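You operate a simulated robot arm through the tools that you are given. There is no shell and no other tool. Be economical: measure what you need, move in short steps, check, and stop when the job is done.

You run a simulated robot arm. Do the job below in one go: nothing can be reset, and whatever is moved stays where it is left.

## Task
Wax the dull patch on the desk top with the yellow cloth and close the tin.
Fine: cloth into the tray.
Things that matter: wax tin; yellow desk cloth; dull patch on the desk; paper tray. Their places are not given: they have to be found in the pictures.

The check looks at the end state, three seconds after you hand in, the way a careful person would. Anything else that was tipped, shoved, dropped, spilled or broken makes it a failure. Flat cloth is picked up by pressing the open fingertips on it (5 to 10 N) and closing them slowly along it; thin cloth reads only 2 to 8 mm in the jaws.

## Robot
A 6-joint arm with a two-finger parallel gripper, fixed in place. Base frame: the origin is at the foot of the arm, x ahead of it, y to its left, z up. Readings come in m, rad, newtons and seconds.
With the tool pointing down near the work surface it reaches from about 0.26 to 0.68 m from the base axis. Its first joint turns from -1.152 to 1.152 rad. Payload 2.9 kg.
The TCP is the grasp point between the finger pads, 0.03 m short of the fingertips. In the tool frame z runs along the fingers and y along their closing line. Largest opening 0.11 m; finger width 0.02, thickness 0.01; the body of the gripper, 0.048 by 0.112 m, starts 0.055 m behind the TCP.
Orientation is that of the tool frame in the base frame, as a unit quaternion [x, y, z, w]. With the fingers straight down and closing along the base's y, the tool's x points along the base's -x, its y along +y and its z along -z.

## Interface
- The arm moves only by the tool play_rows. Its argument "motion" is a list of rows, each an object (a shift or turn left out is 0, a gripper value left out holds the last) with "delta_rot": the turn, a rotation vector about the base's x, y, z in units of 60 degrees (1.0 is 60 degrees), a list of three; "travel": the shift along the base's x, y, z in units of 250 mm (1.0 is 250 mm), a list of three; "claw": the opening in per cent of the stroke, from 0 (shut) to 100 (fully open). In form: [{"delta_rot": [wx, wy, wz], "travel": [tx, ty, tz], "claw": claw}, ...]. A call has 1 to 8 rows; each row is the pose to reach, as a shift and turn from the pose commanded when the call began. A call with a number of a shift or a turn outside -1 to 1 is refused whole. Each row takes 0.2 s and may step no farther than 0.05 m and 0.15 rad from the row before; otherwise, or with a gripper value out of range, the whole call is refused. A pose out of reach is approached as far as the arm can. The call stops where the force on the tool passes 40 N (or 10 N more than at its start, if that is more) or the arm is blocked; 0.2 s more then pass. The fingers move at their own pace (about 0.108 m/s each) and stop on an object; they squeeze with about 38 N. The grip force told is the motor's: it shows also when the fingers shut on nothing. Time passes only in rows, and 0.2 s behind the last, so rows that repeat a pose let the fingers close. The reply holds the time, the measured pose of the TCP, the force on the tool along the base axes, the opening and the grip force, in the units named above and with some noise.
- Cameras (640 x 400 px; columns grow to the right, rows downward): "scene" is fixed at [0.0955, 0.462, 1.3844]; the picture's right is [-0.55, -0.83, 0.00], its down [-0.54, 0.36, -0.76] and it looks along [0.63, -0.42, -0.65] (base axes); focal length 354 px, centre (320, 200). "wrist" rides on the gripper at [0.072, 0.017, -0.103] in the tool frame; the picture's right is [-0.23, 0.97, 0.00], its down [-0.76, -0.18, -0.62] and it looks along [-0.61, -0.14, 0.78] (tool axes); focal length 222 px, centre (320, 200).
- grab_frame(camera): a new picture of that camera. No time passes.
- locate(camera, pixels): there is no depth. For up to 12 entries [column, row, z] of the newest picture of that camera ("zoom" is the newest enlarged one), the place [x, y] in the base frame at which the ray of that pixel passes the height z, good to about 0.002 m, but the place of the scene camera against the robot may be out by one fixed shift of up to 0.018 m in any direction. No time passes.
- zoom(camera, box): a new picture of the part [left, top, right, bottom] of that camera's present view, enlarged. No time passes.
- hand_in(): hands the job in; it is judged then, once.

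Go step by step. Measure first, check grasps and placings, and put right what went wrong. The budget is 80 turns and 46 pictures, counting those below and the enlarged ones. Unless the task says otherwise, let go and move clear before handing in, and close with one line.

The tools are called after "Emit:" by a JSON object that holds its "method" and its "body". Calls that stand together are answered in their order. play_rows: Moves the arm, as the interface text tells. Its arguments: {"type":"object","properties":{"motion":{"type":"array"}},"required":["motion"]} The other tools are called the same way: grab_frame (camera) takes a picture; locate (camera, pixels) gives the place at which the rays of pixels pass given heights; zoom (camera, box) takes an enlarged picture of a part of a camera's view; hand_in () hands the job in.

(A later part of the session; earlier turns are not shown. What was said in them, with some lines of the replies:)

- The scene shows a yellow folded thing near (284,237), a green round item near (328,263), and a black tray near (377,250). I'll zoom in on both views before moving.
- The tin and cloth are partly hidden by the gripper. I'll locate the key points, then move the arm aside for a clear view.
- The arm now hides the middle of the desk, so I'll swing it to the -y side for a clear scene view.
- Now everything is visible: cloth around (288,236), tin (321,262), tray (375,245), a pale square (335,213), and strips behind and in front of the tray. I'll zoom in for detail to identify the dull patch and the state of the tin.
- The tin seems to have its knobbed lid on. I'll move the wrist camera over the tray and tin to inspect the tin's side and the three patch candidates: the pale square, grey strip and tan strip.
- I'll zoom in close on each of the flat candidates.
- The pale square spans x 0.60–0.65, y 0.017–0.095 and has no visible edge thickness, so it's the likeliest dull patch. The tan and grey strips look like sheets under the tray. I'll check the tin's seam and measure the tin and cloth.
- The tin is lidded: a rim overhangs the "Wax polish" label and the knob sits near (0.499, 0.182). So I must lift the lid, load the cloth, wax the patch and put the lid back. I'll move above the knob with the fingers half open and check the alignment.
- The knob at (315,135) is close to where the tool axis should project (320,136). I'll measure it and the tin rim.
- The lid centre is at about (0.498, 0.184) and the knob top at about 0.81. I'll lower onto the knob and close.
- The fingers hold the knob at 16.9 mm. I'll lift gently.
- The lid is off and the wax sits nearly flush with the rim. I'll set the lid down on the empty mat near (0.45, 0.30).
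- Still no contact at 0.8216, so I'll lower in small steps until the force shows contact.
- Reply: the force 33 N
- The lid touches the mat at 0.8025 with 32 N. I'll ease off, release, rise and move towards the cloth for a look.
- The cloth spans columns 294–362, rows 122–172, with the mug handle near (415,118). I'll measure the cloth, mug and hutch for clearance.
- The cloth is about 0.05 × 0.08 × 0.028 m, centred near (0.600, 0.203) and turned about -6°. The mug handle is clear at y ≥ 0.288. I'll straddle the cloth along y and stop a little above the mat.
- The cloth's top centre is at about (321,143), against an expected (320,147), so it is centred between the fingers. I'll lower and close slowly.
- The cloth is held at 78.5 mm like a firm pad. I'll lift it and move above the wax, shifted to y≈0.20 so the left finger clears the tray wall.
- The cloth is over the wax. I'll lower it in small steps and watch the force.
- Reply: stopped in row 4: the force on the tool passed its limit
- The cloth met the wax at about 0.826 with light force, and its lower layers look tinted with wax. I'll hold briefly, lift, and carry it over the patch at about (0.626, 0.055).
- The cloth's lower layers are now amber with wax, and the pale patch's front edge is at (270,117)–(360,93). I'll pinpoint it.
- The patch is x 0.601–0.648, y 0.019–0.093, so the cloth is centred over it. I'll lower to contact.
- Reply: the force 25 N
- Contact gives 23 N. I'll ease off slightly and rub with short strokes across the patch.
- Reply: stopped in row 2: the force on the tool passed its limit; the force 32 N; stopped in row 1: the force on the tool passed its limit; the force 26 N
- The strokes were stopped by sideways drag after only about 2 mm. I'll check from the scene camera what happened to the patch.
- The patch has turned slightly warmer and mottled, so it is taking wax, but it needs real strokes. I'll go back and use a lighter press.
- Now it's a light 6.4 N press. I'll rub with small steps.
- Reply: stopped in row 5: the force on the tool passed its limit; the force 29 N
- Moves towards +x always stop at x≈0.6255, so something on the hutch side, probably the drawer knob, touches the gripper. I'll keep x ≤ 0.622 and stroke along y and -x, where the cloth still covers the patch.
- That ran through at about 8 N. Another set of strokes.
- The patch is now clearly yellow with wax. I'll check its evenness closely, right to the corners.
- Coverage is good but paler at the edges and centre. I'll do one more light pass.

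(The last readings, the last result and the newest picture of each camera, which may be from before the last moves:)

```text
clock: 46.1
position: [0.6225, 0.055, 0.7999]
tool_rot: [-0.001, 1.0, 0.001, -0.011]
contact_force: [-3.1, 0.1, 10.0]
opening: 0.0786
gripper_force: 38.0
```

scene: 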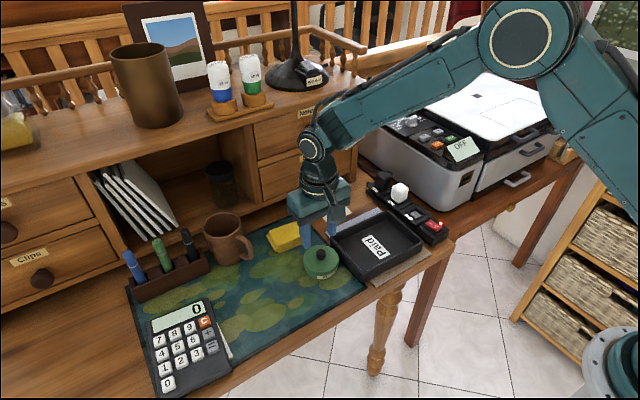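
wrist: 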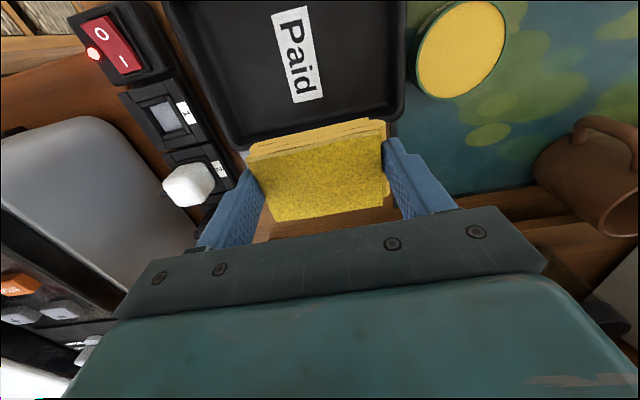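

Emit:
{"method": "play_rows", "body": {"motion": [{"travel": [-0.01, 0.04, 0]}, {"travel": [-0.02, 0.08, 0]}, {"travel": [-0.04, 0.04, 0]}, {"travel": [-0.02, 0, 0]}, {"travel": [-0.04, 0, 0]}, {"travel": [-0.01, -0.04, 0]}, {"travel": [-0.02, -0.08, 0]}, {"travel": [-0.02, 0, 0]}]}}

Emit:
{"method": "play_rows", "body": {"motion": [{"travel": [-0.04, 0.03, 0]}, {"travel": [-0.07, 0.07, 0]}, {"travel": [-0.08, 0.0, 0]}, {"travel": [-0.08, -0.07, 0]}, {"travel": [-0.04, -0.03, 0]}, {"travel": [0, 0, 0]}, {"travel": [-0.02, 0.04, 0]}, {"travel": [-0.02, -0.02, 0]}]}}

Emit:
{"method": "play_rows", "body": {"motion": [{"travel": [0, 0, 0.1]}, {"travel": [0, 0, 0.25]}, {"travel": [-0.1, -0.05, 0.4]}, {"travel": [-0.25, -0.1, 0.4]}, {"travel": [-0.4, -0.12, 0.4]}, {"travel": [-0.55, -0.12, 0.4]}, {"travel": [-0.55, -0.12, 0.4]}]}}

Emit:
{"method": "zoom", "body": {"camera": "scene", "box": [310, 190, 370, 235]}}

```text
clock: 47.9
position: [0.6187, 0.0523, 0.799]
tool_rot: [0.0, 1.0, -0.001, -0.012]
contact_force: [-0.1, -8.4, 17.2]
opening: 0.0783
gripper_force: 38.1
```

```text
clock: 49.7
position: [0.6129, 0.0547, 0.8002]
tool_rot: [-0.006, 1.0, 0.001, -0.011]
contact_force: [0.8, 11.1, 20.1]
opening: 0.0785
gripper_force: 37.6
```

```text
clock: 51.3
position: [0.4725, 0.0193, 0.8962]
tool_rot: [-0.002, 1.0, -0.001, -0.012]
contact_force: [0.6, -0.8, 0.2]
opening: 0.0788
gripper_force: 38.3
```

```text
8.89 times, centred on (340, 212) of scene
```

zoom: 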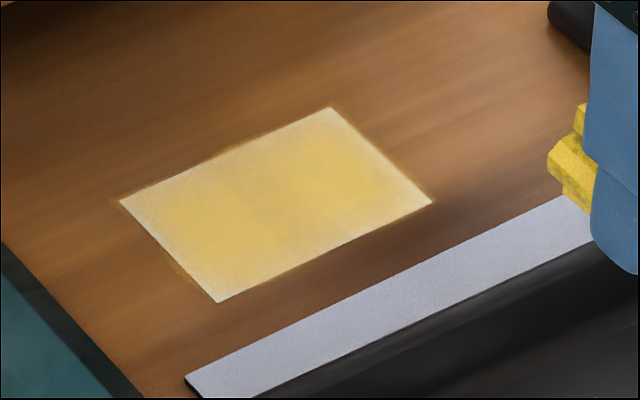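

The patch is now evenly waxed. Next, I'll lower the cloth into the tray, centred at about (0.482, 0.044).

Emit:
{"method": "play_rows", "body": {"motion": [{"travel": [0.04, 0.1, 0]}, {"travel": [0.04, 0.1, -0.1]}, {"travel": [0.04, 0.1, -0.2]}, {"travel": [0.04, 0.1, -0.2]}]}}

Emit:
{"method": "grab_frame", "body": {"camera": "wrist"}}

```text
clock: 52.3
position: [0.4837, 0.0453, 0.8468]
tool_rot: [-0.002, 1.0, 0.0, -0.012]
contact_force: [0.1, 0.1, 0.1]
opening: 0.0785
gripper_force: 38.2
```

```text
5 pictures are left
```

wrist: 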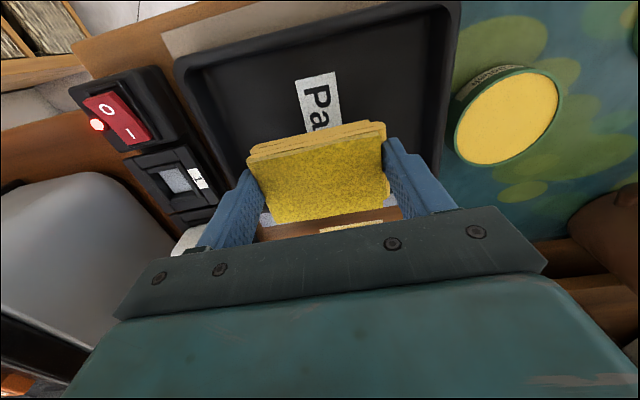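

I'll verify where the tray's inside edges are relative to the cloth.

Emit:
{"method": "locate", "body": {"camera": "wrist", "pixels": [[186, 72, 0.79], [434, 14, 0.79], [436, 170, 0.79], [318, 78, 0.772], [324, 128, 0.772], [437, 100, 0.79], [236, 168, 0.79]]}}

```text
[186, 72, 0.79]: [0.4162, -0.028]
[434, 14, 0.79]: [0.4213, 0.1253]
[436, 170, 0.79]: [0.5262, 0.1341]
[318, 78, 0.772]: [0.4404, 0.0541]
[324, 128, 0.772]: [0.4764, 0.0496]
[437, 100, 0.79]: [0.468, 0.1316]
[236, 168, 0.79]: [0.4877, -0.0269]
```

The inside spans y -0.028 to 0.13 and x from 0.418 to about 0.54. I'll centre on (0.476, 0.050) and lower.

Emit:
{"method": "play_rows", "body": {"motion": [{"travel": [-0.03, 0.02, -0.05]}, {"travel": [-0.03, 0.02, -0.1]}, {"travel": [-0.03, 0.02, -0.125]}, {"travel": [-0.03, 0.02, -0.14]}, {"travel": [-0.03, 0.02, -0.14]}]}}

Emit:
{"method": "play_rows", "body": {"motion": [{"travel": [0, 0, -0.008]}, {"travel": [0, 0, -0.014]}, {"travel": [0, 0, -0.014]}]}}

```text
clock: 53.5
position: [0.4766, 0.05, 0.8138]
tool_rot: [-0.002, 1.0, 0.0, -0.012]
contact_force: [-0.6, -0.3, -0.4]
opening: 0.0785
gripper_force: 38.0
```

```text
clock: 54.3
position: [0.4783, 0.0493, 0.81]
tool_rot: [-0.001, 1.0, -0.001, -0.012]
contact_force: [-0.3, 0.2, 0.7]
opening: 0.0786
gripper_force: 37.8
```

Emit:
{"method": "play_rows", "body": {"motion": [{"travel": [0, 0, -0.006]}, {"travel": [0, 0, -0.012]}, {"travel": [0, 0, -0.012]}]}}

```text
clock: 55.1
position: [0.4776, 0.0496, 0.8065]
tool_rot: [-0.002, 1.0, -0.001, -0.012]
contact_force: [-1.3, 0.6, 4.3]
opening: 0.0787
gripper_force: 38.6
```

The cloth touches the tray floor at 0.8065. I'll release to about 0.095 m, rise straight up, then go above the lid.

Emit:
{"method": "play_rows", "body": {"motion": [{"claw": 75}, {"claw": 84}, {"claw": 84}, {"travel": [0, 0, 0.06]}, {"travel": [0, 0, 0.2]}, {"travel": [0, 0, 0.36]}, {"travel": [0, 0.1, 0.5]}]}}

Emit:
{"method": "play_rows", "body": {"motion": [{"travel": [-0.02, 0.18, 0], "claw": 45}, {"travel": [-0.04, 0.36, 0]}, {"travel": [-0.06, 0.54, 0]}, {"travel": [-0.08, 0.72, 0]}, {"travel": [-0.11, 0.9, -0.1]}, {"travel": [-0.11, 0.9, -0.1]}]}}

Emit:
{"method": "grab_frame", "body": {"camera": "wrist"}}

```text
clock: 56.7
position: [0.4797, 0.0732, 0.9332]
tool_rot: [-0.002, 1.0, 0.0, -0.012]
contact_force: [-1.0, -0.3, -0.4]
opening: 0.0926
gripper_force: 0.0
```

```text
refused: row 5 steps farther than a row can; nothing moved
```

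```text
4 pictures are left
```

wrist: 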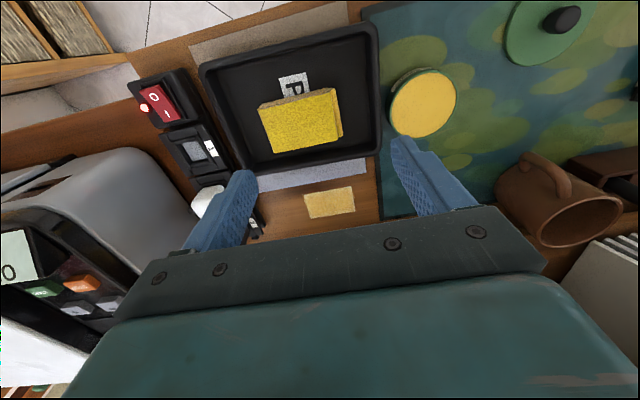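

The cloth lies in the tray. I'll measure the tin and lid knob from this view, and correct a small 1.4° tool tilt about y picked up during the rub.

Emit:
{"method": "locate", "body": {"camera": "wrist", "pixels": [[390, 105, 0.788], [457, 99, 0.788], [420, 68, 0.788], [426, 137, 0.788], [424, 102, 0.788], [562, 19, 0.785], [551, 30, 0.77]]}}

Emit:
{"method": "play_rows", "body": {"motion": [{"travel": [-0.02, 0.18, 0], "delta_rot": [0, -0.023, 0], "claw": 45}, {"travel": [-0.04, 0.36, 0], "delta_rot": [0, -0.023, 0]}, {"travel": [-0.06, 0.54, 0], "delta_rot": [0, -0.023, 0]}, {"travel": [-0.08, 0.72, 0], "delta_rot": [0, -0.023, 0]}, {"travel": [-0.11, 0.88, -0.06], "delta_rot": [0, -0.023, 0]}, {"travel": [-0.115, 0.9, -0.22], "delta_rot": [0, -0.023, 0]}, {"travel": [-0.115, 0.9, -0.22], "delta_rot": [0, -0.023, 0]}]}}

Emit:
{"method": "grab_frame", "body": {"camera": "wrist"}}

```text
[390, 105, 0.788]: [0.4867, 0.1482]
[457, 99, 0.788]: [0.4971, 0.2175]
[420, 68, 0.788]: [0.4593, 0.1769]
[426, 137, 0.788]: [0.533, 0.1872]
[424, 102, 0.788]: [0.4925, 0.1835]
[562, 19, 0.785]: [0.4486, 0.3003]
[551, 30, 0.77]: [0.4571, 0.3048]
```

```text
clock: 58.3
position: [0.45, 0.2972, 0.8767]
tool_rot: [-0.002, 1.0, 0.001, 0.0]
contact_force: [0.0, 0.5, -0.3]
opening: 0.0494
gripper_force: 0.1
```

```text
3 pictures are left
```

wrist: 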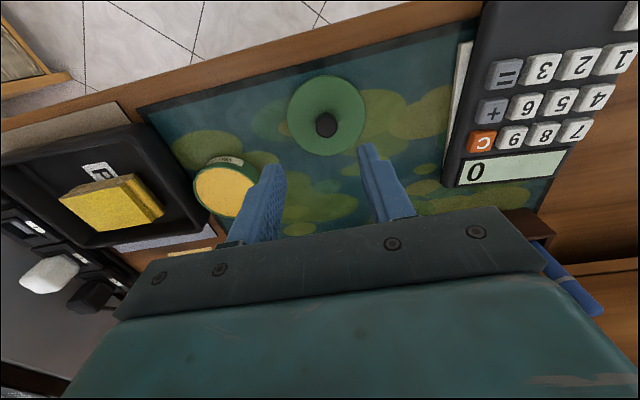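

The tin is where it was at about (0.497, 0.184), and the lid knob is at about (0.449, 0.300). I'll lower and grip the knob.

Emit:
{"method": "play_rows", "body": {"motion": [{"travel": [-0.003, 0.01, -0.12]}, {"travel": [-0.003, 0.01, -0.22]}, {"travel": [-0.003, 0.01, -0.284]}, {"travel": [-0.003, 0.01, -0.284]}, {"travel": [-0.003, 0.01, -0.284], "claw": 25}, {"travel": [-0.003, 0.01, -0.284], "claw": 10}, {"travel": [-0.003, 0.01, -0.284], "claw": 0}, {"travel": [-0.003, 0.01, -0.284], "claw": 0}]}}

```text
clock: 60.1
position: [0.4497, 0.3002, 0.8055]
tool_rot: [-0.002, 1.0, 0.0, 0.0]
contact_force: [-0.1, -0.1, -0.1]
opening: 0.0168
gripper_force: 38.3
```

The knob is gripped. I'll retrace the exact reverse shift (+0.050, -0.1158 m) to above the tin and check before lowering.

Emit:
{"method": "play_rows", "body": {"motion": [{"travel": [0, 0, 0.1], "claw": 0}, {"travel": [0, 0, 0.25]}, {"travel": [0.03, -0.1, 0.32]}, {"travel": [0.1, -0.25, 0.32]}, {"travel": [0.17, -0.4, 0.3]}, {"travel": [0.2, -0.463, 0.2]}, {"travel": [0.2, -0.463, 0.15]}, {"travel": [0.2, -0.463, 0.15]}]}}

Emit:
{"method": "zoom", "body": {"camera": "scene", "box": [285, 230, 357, 290]}}

```text
clock: 61.9
position: [0.4981, 0.1879, 0.8437]
tool_rot: [-0.002, 1.0, -0.001, 0.001]
contact_force: [0.9, -0.2, -0.6]
opening: 0.0177
gripper_force: 38.0
```

```text
6.67 times, centred on (321, 260) of scene
```

zoom: 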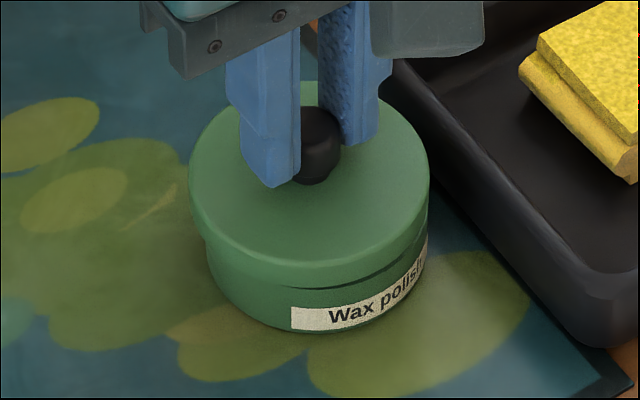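

The lid hovers over the tin, about 2 mm too far towards +y, judging by the left overhang and the 0.188 reading. I'll nudge it -2 mm and lower slowly.

Emit:
{"method": "play_rows", "body": {"motion": [{"travel": [-0.002, -0.009, 0]}, {"travel": [-0.002, -0.009, -0.02]}, {"travel": [-0.002, -0.009, -0.035]}, {"travel": [-0.002, -0.009, -0.045]}, {"travel": [-0.002, -0.009, -0.045]}]}}

Emit:
{"method": "play_rows", "body": {"motion": [{"travel": [0, 0, -0.008]}, {"travel": [0, 0, -0.013]}, {"travel": [0, 0, -0.013]}]}}

```text
clock: 63.1
position: [0.4984, 0.1852, 0.8328]
tool_rot: [-0.002, 1.0, 0.0, -0.001]
contact_force: [0.6, -0.3, -0.2]
opening: 0.0175
gripper_force: 38.7
```

```text
clock: 63.9
position: [0.498, 0.1847, 0.8292]
tool_rot: [-0.001, 1.0, 0.0, -0.001]
contact_force: [-0.8, -0.9, 3.8]
opening: 0.0175
gripper_force: 38.2
```

There is 3.8 N at 0.829, the expected seated height of about 0.829. I'll press another 1 mm to confirm, then inspect.

Emit:
{"method": "play_rows", "body": {"motion": [{"travel": [0, 0, -0.004]}, {"travel": [0, 0, -0.006]}, {"travel": [0, 0, -0.006]}]}}

Emit:
{"method": "zoom", "body": {"camera": "scene", "box": [285, 230, 357, 290]}}

```text
clock: 64.7
position: [0.4979, 0.1847, 0.83]
tool_rot: [-0.002, 1.0, 0.0, 0.0]
contact_force: [-4.7, -0.8, 24.1]
opening: 0.0176
gripper_force: 37.5
```

```text
6.67 times, centred on (321, 260) of scene
```

zoom: 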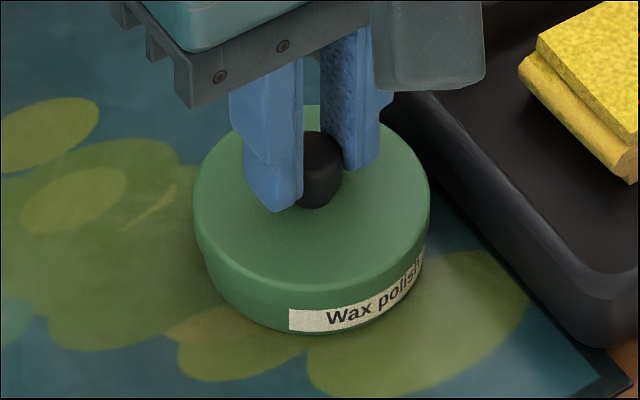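

The lid is seated flush, as at the start. I'll release and rise clear.

Emit:
{"method": "play_rows", "body": {"motion": [{"travel": [0, 0, 0.005]}, {"travel": [0, 0, 0.005], "claw": 40}, {"travel": [0, 0, 0.005]}, {"travel": [0, 0, 0.12]}, {"travel": [0, 0, 0.3]}, {"travel": [0, 0, 0.48]}, {"travel": [-0.15, -0.1, 0.6]}, {"travel": [-0.3, -0.2, 0.7]}]}}

Emit:
{"method": "play_rows", "body": {"motion": [{"travel": [-0.1, -0.15, 0.05]}, {"travel": [-0.2, -0.3, 0.1]}, {"travel": [-0.3, -0.45, 0.1]}, {"travel": [-0.3, -0.6, 0.1]}, {"travel": [-0.3, -0.6, 0.1]}]}}

Emit:
{"method": "zoom", "body": {"camera": "scene", "box": [190, 165, 460, 335]}}

```text
refused: row 7 steps farther than a row can; nothing moved
```

```text
clock: 65.2
position: [0.4641, 0.1434, 0.852]
tool_rot: [-0.016, 1.0, 0.014, 0.011]
contact_force: [1.4, 6.7, 1.7]
opening: 0.0191
gripper_force: 38.0
stopped in row 2: the force on the tool passed its limit (the readings are from after the stop); the commanded pose is now the measured one
```

```text
2.35 times, centred on (325, 250) of scene
```

zoom: 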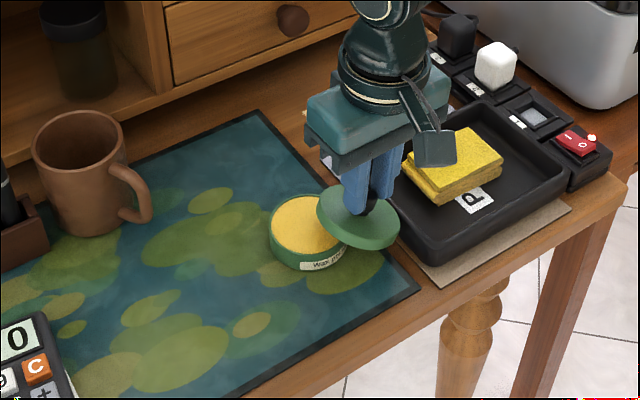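

That was my error: the release call was refused for step size, and the sideways move then ran with the lid still gripped. It pulled the lid off and shoved the tray roughly 2 cm. I have no pictures left, so I'll measure from the last ones. I'll also lift the lid straight up and carry it back to the mat spot so I can put things right.

Emit:
{"method": "locate", "body": {"camera": "zoom", "pixels": [[262, 110, 0.764], [418, 290, 0.764], [443, 289, 0.763], [571, 209, 0.763], [488, 100, 0.795], [567, 172, 0.795], [435, 264, 0.77], [269, 228, 0.788], [307, 228, 0.788], [402, 182, 0.795], [476, 202, 0.77], [500, 160, 0.795]]}}

Emit:
{"method": "locate", "body": {"camera": "wrist", "pixels": [[138, 107, 0.764], [117, 101, 0.763], [133, 125, 0.795], [207, 228, 0.795], [183, 222, 0.795], [224, 189, 0.788], [255, 188, 0.788], [97, 170, 0.77], [120, 246, 0.795], [217, 232, 0.762]]}}

Emit:
{"method": "play_rows", "body": {"motion": [{"travel": [0, 0, 0.08], "claw": 0}, {"travel": [0, 0, 0.2], "delta_rot": [-0.027, 0.021, -0.03]}, {"travel": [0, 0.16, 0.2], "delta_rot": [-0.027, 0.021, -0.03]}, {"travel": [-0.03, 0.33, 0.2], "delta_rot": [-0.027, 0.021, -0.03]}, {"travel": [-0.056, 0.5, 0.2], "delta_rot": [-0.027, 0.021, -0.03]}, {"travel": [-0.056, 0.626, 0.16], "delta_rot": [-0.027, 0.021, -0.03]}, {"travel": [-0.056, 0.626, 0.04], "delta_rot": [-0.027, 0.021, -0.03]}, {"travel": [-0.056, 0.626, -0.06], "delta_rot": [-0.027, 0.021, -0.03]}]}}

```text
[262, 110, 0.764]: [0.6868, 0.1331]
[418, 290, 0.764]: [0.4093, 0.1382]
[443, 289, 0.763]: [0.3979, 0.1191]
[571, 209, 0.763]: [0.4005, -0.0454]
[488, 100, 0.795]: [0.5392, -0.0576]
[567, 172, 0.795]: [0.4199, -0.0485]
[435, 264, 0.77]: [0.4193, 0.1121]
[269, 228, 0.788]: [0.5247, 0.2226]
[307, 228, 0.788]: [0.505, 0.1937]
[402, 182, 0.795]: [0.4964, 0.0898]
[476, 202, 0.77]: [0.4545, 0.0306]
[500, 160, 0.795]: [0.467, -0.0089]
```

```text
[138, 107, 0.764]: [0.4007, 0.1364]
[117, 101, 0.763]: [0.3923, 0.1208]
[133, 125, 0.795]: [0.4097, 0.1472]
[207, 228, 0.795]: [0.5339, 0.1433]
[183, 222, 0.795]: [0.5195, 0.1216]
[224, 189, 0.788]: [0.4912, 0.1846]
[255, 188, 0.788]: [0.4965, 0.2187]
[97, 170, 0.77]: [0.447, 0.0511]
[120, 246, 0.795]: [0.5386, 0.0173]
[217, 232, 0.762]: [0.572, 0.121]
```

```text
clock: 67.0
position: [0.4518, 0.2974, 0.8356]
tool_rot: [0.0, 1.0, -0.002, -0.002]
contact_force: [-0.8, -0.7, -0.6]
opening: 0.0191
gripper_force: 38.0
```

The scene readings put the tray about 2 cm towards -y. The tin barely moved, and the lid is tilted in the grip. Since I'm working blind, I'll use the jaws to centre things. First I'll press the lid level on the mat.

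Emit:
{"method": "play_rows", "body": {"motion": [{"travel": [0, 0, -0.05]}, {"travel": [0, 0, -0.08]}, {"travel": [0, 0, -0.1]}, {"travel": [0, 0, -0.11]}, {"travel": [0, 0, -0.116]}, {"travel": [0, 0, -0.12]}, {"travel": [0, 0, -0.12]}]}}

```text
clock: 68.6
position: [0.453, 0.2991, 0.8075]
tool_rot: [0.001, 1.0, 0.0, 0.0]
contact_force: [-1.8, 1.5, 32.6]
opening: 0.0174
gripper_force: 38.3
```

The opening went back to 17.4 mm under 32 N, so the lid has levelled. I'll release and close again to centre it along y and confirm.

Emit:
{"method": "play_rows", "body": {"motion": [{"travel": [0, 0, 0.004], "claw": 45}, {"travel": [0, 0, 0.004]}, {"travel": [0, 0, 0.004]}, {"travel": [0, 0, 0.004], "claw": 25}, {"travel": [0, 0, 0.004], "claw": 10}, {"travel": [0, 0, 0.004], "claw": 0}, {"travel": [0, 0, 0.004], "claw": 0}]}}

```text
clock: 70.2
position: [0.4522, 0.2982, 0.8067]
tool_rot: [0.001, 1.0, -0.002, -0.001]
contact_force: [0.3, 0.1, -0.2]
opening: 0.0177
gripper_force: 37.2
```

The lid is level and centred along y (17.7 mm). I'll leave it there, go to the tin and straddle it gently along y to re-centre it.

Emit:
{"method": "play_rows", "body": {"motion": [{"claw": 45}, {"claw": 45}, {"travel": [0, 0, 0.12]}, {"travel": [0, 0, 0.3]}, {"travel": [0.06, -0.15, 0.36], "claw": 84}, {"travel": [0.12, -0.3, 0.36]}, {"travel": [0.182, -0.446, 0.36]}, {"travel": [0.182, -0.446, 0.36]}]}}

Emit:
{"method": "play_rows", "body": {"motion": [{"travel": [0, 0, -0.15]}, {"travel": [0, 0, -0.24]}, {"travel": [0, 0, -0.28]}, {"travel": [0, 0, -0.32]}, {"travel": [0, 0, -0.36]}, {"travel": [0, 0, -0.38]}, {"travel": [0, 0, -0.38]}]}}

```text
clock: 72.0
position: [0.4961, 0.1845, 0.897]
tool_rot: [0.001, 1.0, -0.001, -0.002]
contact_force: [0.0, 0.3, -0.4]
opening: 0.0925
gripper_force: 0.1
```

```text
clock: 73.6
position: [0.4973, 0.1864, 0.8008]
tool_rot: [0.001, 1.0, -0.001, -0.001]
contact_force: [-0.4, -0.3, 0.2]
opening: 0.0925
gripper_force: 0.0
```

No contact on the way down. I'll close slowly on the tin.

Emit:
{"method": "play_rows", "body": {"motion": [{"claw": 78}, {"claw": 72}, {"claw": 68}, {"claw": 64}, {"claw": 60}, {"claw": 60}]}}

```text
clock: 75.0
position: [0.4971, 0.1856, 0.802]
tool_rot: [0.001, 1.0, -0.002, -0.002]
contact_force: [0.4, -0.5, 0.7]
opening: 0.0707
gripper_force: 38.0
```

The tin is centred (70.7 mm). Next I'll open, rise and straddle the tray's +y wall near x 0.45, so I can pinch it and draw the tray back to its original place.

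Emit:
{"method": "play_rows", "body": {"motion": [{"claw": 84}, {"claw": 84}, {"travel": [0, 0, 0.12]}, {"travel": [0, 0, 0.28]}, {"travel": [-0.09, -0.13, 0.28], "claw": 45}, {"travel": [-0.189, -0.265, 0.28]}, {"travel": [-0.189, -0.265, 0.28]}]}}

Emit:
{"method": "play_rows", "body": {"motion": [{"travel": [0, 0, -0.08]}, {"travel": [0, 0, -0.12]}, {"travel": [0, 0, -0.16]}, {"travel": [0, 0, -0.19]}, {"travel": [0, 0, -0.22]}, {"travel": [0, 0, -0.22]}]}}

```text
clock: 76.6
position: [0.4494, 0.1211, 0.8745]
tool_rot: [0.0, 1.0, -0.002, -0.001]
contact_force: [0.4, -0.1, -0.1]
opening: 0.0495
gripper_force: 0.0
```

```text
clock: 78.0
position: [0.4489, 0.1193, 0.8172]
tool_rot: [0.001, 1.0, -0.002, -0.002]
contact_force: [-0.9, 0.3, 0.2]
opening: 0.0496
gripper_force: 0.1
```

Emit:
{"method": "play_rows", "body": {"motion": [{"claw": 38}, {"claw": 30}, {"claw": 22}, {"claw": 15}, {"claw": 8}, {"claw": 2}, {"claw": 2}]}}

```text
clock: 79.6
position: [0.4503, 0.1196, 0.8173]
tool_rot: [0.001, 1.0, -0.002, -0.002]
contact_force: [-0.3, -0.4, 0.6]
opening: 0.0069
gripper_force: 37.9
```

I have the tray wall pinched (6.9 mm thick) at y≈0.120. From the earlier views its original centre was at about y 0.135, so I'll draw it +15 mm slowly and release.

Emit:
{"method": "play_rows", "body": {"motion": [{"travel": [0, 0.012, 0]}, {"travel": [0, 0.024, 0]}, {"travel": [0, 0.036, 0]}, {"travel": [0, 0.048, 0]}, {"travel": [0, 0.06, 0]}, {"travel": [0, 0.06, 0]}]}}

```text
clock: 81.0
position: [0.4498, 0.1345, 0.8178]
tool_rot: [0.002, 1.0, -0.002, -0.002]
contact_force: [0.1, -0.1, 0.5]
opening: 0.0069
gripper_force: 38.2
```

The tray wall is back at y≈0.135. I'll release, rise, and begin turning the tool 90° above the tin to centre along x.

Emit:
{"method": "play_rows", "body": {"motion": [{"claw": 30}, {"claw": 30}, {"travel": [0, 0, 0.12]}, {"travel": [0, 0, 0.28]}, {"travel": [0.06, 0.07, 0.3], "delta_rot": [0, 0, 0.14]}, {"travel": [0.12, 0.14, 0.3], "delta_rot": [0, 0, 0.28]}, {"travel": [0.189, 0.205, 0.3], "delta_rot": [0, 0, 0.42]}, {"travel": [0.189, 0.205, 0.3], "delta_rot": [0, 0, 0.56]}]}}

```text
clock: 82.8
position: [0.4965, 0.1862, 0.8913]
tool_rot: [-0.288, 0.958, -0.002, -0.001]
contact_force: [-0.3, -0.4, 0.8]
opening: 0.0329
gripper_force: 0.1
```

Emit:
{"method": "play_rows", "body": {"motion": [{"delta_rot": [0, 0, 0.135], "claw": 90}, {"delta_rot": [0, 0, 0.27]}, {"delta_rot": [0, 0, 0.405]}, {"delta_rot": [0, 0, 0.54]}, {"delta_rot": [0, 0, 0.675]}, {"delta_rot": [0, 0, 0.81]}, {"delta_rot": [0, 0, 0.94]}, {"delta_rot": [0, 0, 0.94]}]}}

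```text
clock: 84.6
position: [0.4975, 0.1854, 0.8931]
tool_rot: [0.707, -0.707, 0.003, 0.0]
contact_force: [-0.1, 0.3, -0.3]
opening: 0.0993
gripper_force: 0.0
```

The tool is turned exactly 90°. I'll lower around the tin and close along x.

Emit:
{"method": "play_rows", "body": {"motion": [{"travel": [0, 0, -0.14]}, {"travel": [0, 0, -0.22]}, {"travel": [0, 0, -0.28]}, {"travel": [0, 0, -0.32]}, {"travel": [0, 0, -0.36]}, {"travel": [0, 0, -0.36]}]}}

Emit:
{"method": "play_rows", "body": {"motion": [{"claw": 82}, {"claw": 76}, {"claw": 71}, {"claw": 66}, {"claw": 62}, {"claw": 60}, {"claw": 60}]}}

```text
clock: 86.0
position: [0.4956, 0.1867, 0.8041]
tool_rot: [-0.706, 0.708, -0.003, 0.001]
contact_force: [0.0, 0.5, 0.4]
opening: 0.0989
gripper_force: 0.1
```

```text
clock: 87.6
position: [0.4964, 0.1851, 0.8031]
tool_rot: [-0.707, 0.708, -0.003, 0.0]
contact_force: [0.6, 0.1, 1.6]
opening: 0.0703
gripper_force: 37.9
```

The tin is centred along x as well (70.3 mm). I'll go back to the lid, keeping the exact offsets, lower over the knob and grip.

Emit:
{"method": "play_rows", "body": {"motion": [{"claw": 86}, {"claw": 86}, {"travel": [0, 0, 0.12]}, {"travel": [0, 0, 0.3]}, {"travel": [-0.06, 0.15, 0.36], "claw": 50}, {"travel": [-0.12, 0.3, 0.36]}, {"travel": [-0.182, 0.446, 0.36]}, {"travel": [-0.182, 0.446, 0.36]}]}}

Emit:
{"method": "play_rows", "body": {"motion": [{"travel": [0, 0, -0.14]}, {"travel": [0, 0, -0.24]}, {"travel": [0, 0, -0.3]}, {"travel": [0, 0, -0.335]}, {"travel": [0, 0, -0.335]}]}}

Emit:
{"method": "play_rows", "body": {"motion": [{"claw": 40}, {"claw": 30}, {"claw": 20}, {"claw": 10}, {"claw": 0}, {"claw": 0}]}}

```text
clock: 89.4
position: [0.4524, 0.3006, 0.8924]
tool_rot: [-0.707, 0.707, -0.002, 0.0]
contact_force: [-0.4, -0.4, 0.4]
opening: 0.0552
gripper_force: 0.1
```

```text
clock: 90.6
position: [0.4509, 0.2989, 0.8089]
tool_rot: [-0.707, 0.707, -0.002, 0.0]
contact_force: [0.2, 0.5, 0.4]
opening: 0.055
gripper_force: 0.0
```

```text
clock: 92.0
position: [0.4515, 0.2982, 0.8087]
tool_rot: [-0.706, 0.708, -0.004, 0.0]
contact_force: [-0.7, 0.3, 0.9]
opening: 0.0172
gripper_force: 38.1
```

The knob is gripped at 17.2 mm. I'll carry the lid back with the exact offset and hover just above the tin.

Emit:
{"method": "play_rows", "body": {"motion": [{"travel": [0, 0, 0.12], "claw": 0}, {"travel": [0, 0, 0.3]}, {"travel": [0.06, -0.15, 0.32]}, {"travel": [0.12, -0.3, 0.32]}, {"travel": [0.182, -0.446, 0.32]}, {"travel": [0.182, -0.446, 0.2]}, {"travel": [0.182, -0.446, 0.14]}, {"travel": [0.182, -0.446, 0.14]}]}}

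Emit:
{"method": "play_rows", "body": {"motion": [{"travel": [0, 0, -0.015]}, {"travel": [0, 0, -0.03]}, {"travel": [0, 0, -0.04]}, {"travel": [0, 0, -0.04]}]}}

```text
clock: 93.8
position: [0.4949, 0.1868, 0.8426]
tool_rot: [-0.706, 0.708, -0.003, -0.001]
contact_force: [-0.6, 0.0, 0.4]
opening: 0.0171
gripper_force: 37.7
```

```text
clock: 94.8
position: [0.4964, 0.1855, 0.832]
tool_rot: [-0.706, 0.708, -0.003, 0.0]
contact_force: [0.2, 0.5, -0.2]
opening: 0.0171
gripper_force: 38.2
```

There's no contact yet at +25 mm, already below where a misaligned skirt would catch, so the skirt is around the rim. I'll lower the last 1.5–3 mm.

Emit:
{"method": "play_rows", "body": {"motion": [{"travel": [0, 0, -0.004]}, {"travel": [0, 0, -0.008]}, {"travel": [0, 0, -0.011]}, {"travel": [0, 0, -0.011]}]}}

```text
clock: 95.8
position: [0.4978, 0.1866, 0.8326]
tool_rot: [-0.707, 0.708, -0.003, 0.002]
contact_force: [-5.8, -4.5, 30.4]
opening: 0.0171
gripper_force: 37.7
```

It reached 30 N at the seated height of about +23 mm, so the lid is fully on. I'll ease off, open the fingers and check they are open before any other move.

Emit:
{"method": "play_rows", "body": {"motion": [{"travel": [0, 0, 0.006]}, {"travel": [0, 0, 0.006], "claw": 45}, {"travel": [0, 0, 0.006]}, {"travel": [0, 0, 0.006]}]}}

```text
clock: 96.8
position: [0.4971, 0.1867, 0.8327]
tool_rot: [-0.707, 0.708, -0.002, 0.0]
contact_force: [0.5, -1.0, 0.7]
opening: 0.0495
gripper_force: 0.1
```

The fingers are open. I'll rise straight up and clear.

Emit:
{"method": "play_rows", "body": {"motion": [{"travel": [0, 0, 0.1]}, {"travel": [0, 0, 0.25]}, {"travel": [0, 0, 0.42]}, {"travel": [0, 0, 0.6]}, {"travel": [-0.1, 0, 0.7]}, {"travel": [-0.22, 0, 0.76]}, {"travel": [-0.22, 0, 0.76]}]}}

```text
clock: 98.4
position: [0.4416, 0.1879, 1.0243]
tool_rot: [-0.706, 0.708, -0.002, 0.0]
contact_force: [0.2, -0.8, 0.5]
opening: 0.0495
gripper_force: 0.0
```

The arm is clear with the gripper empty, so I'm handing in.

Emit:
{"method": "hand_in", "body": {}}

```text
The job is handed in.
```

The patch is waxed, the cloth is in the tray and the tin lid is back on. Partway through I dragged the closed lid off by mistake and shoved the tray about 2 cm. I re-seated the lid and moved the tray back, but I had no pictures left, so both fixes rest on force and position readings only.
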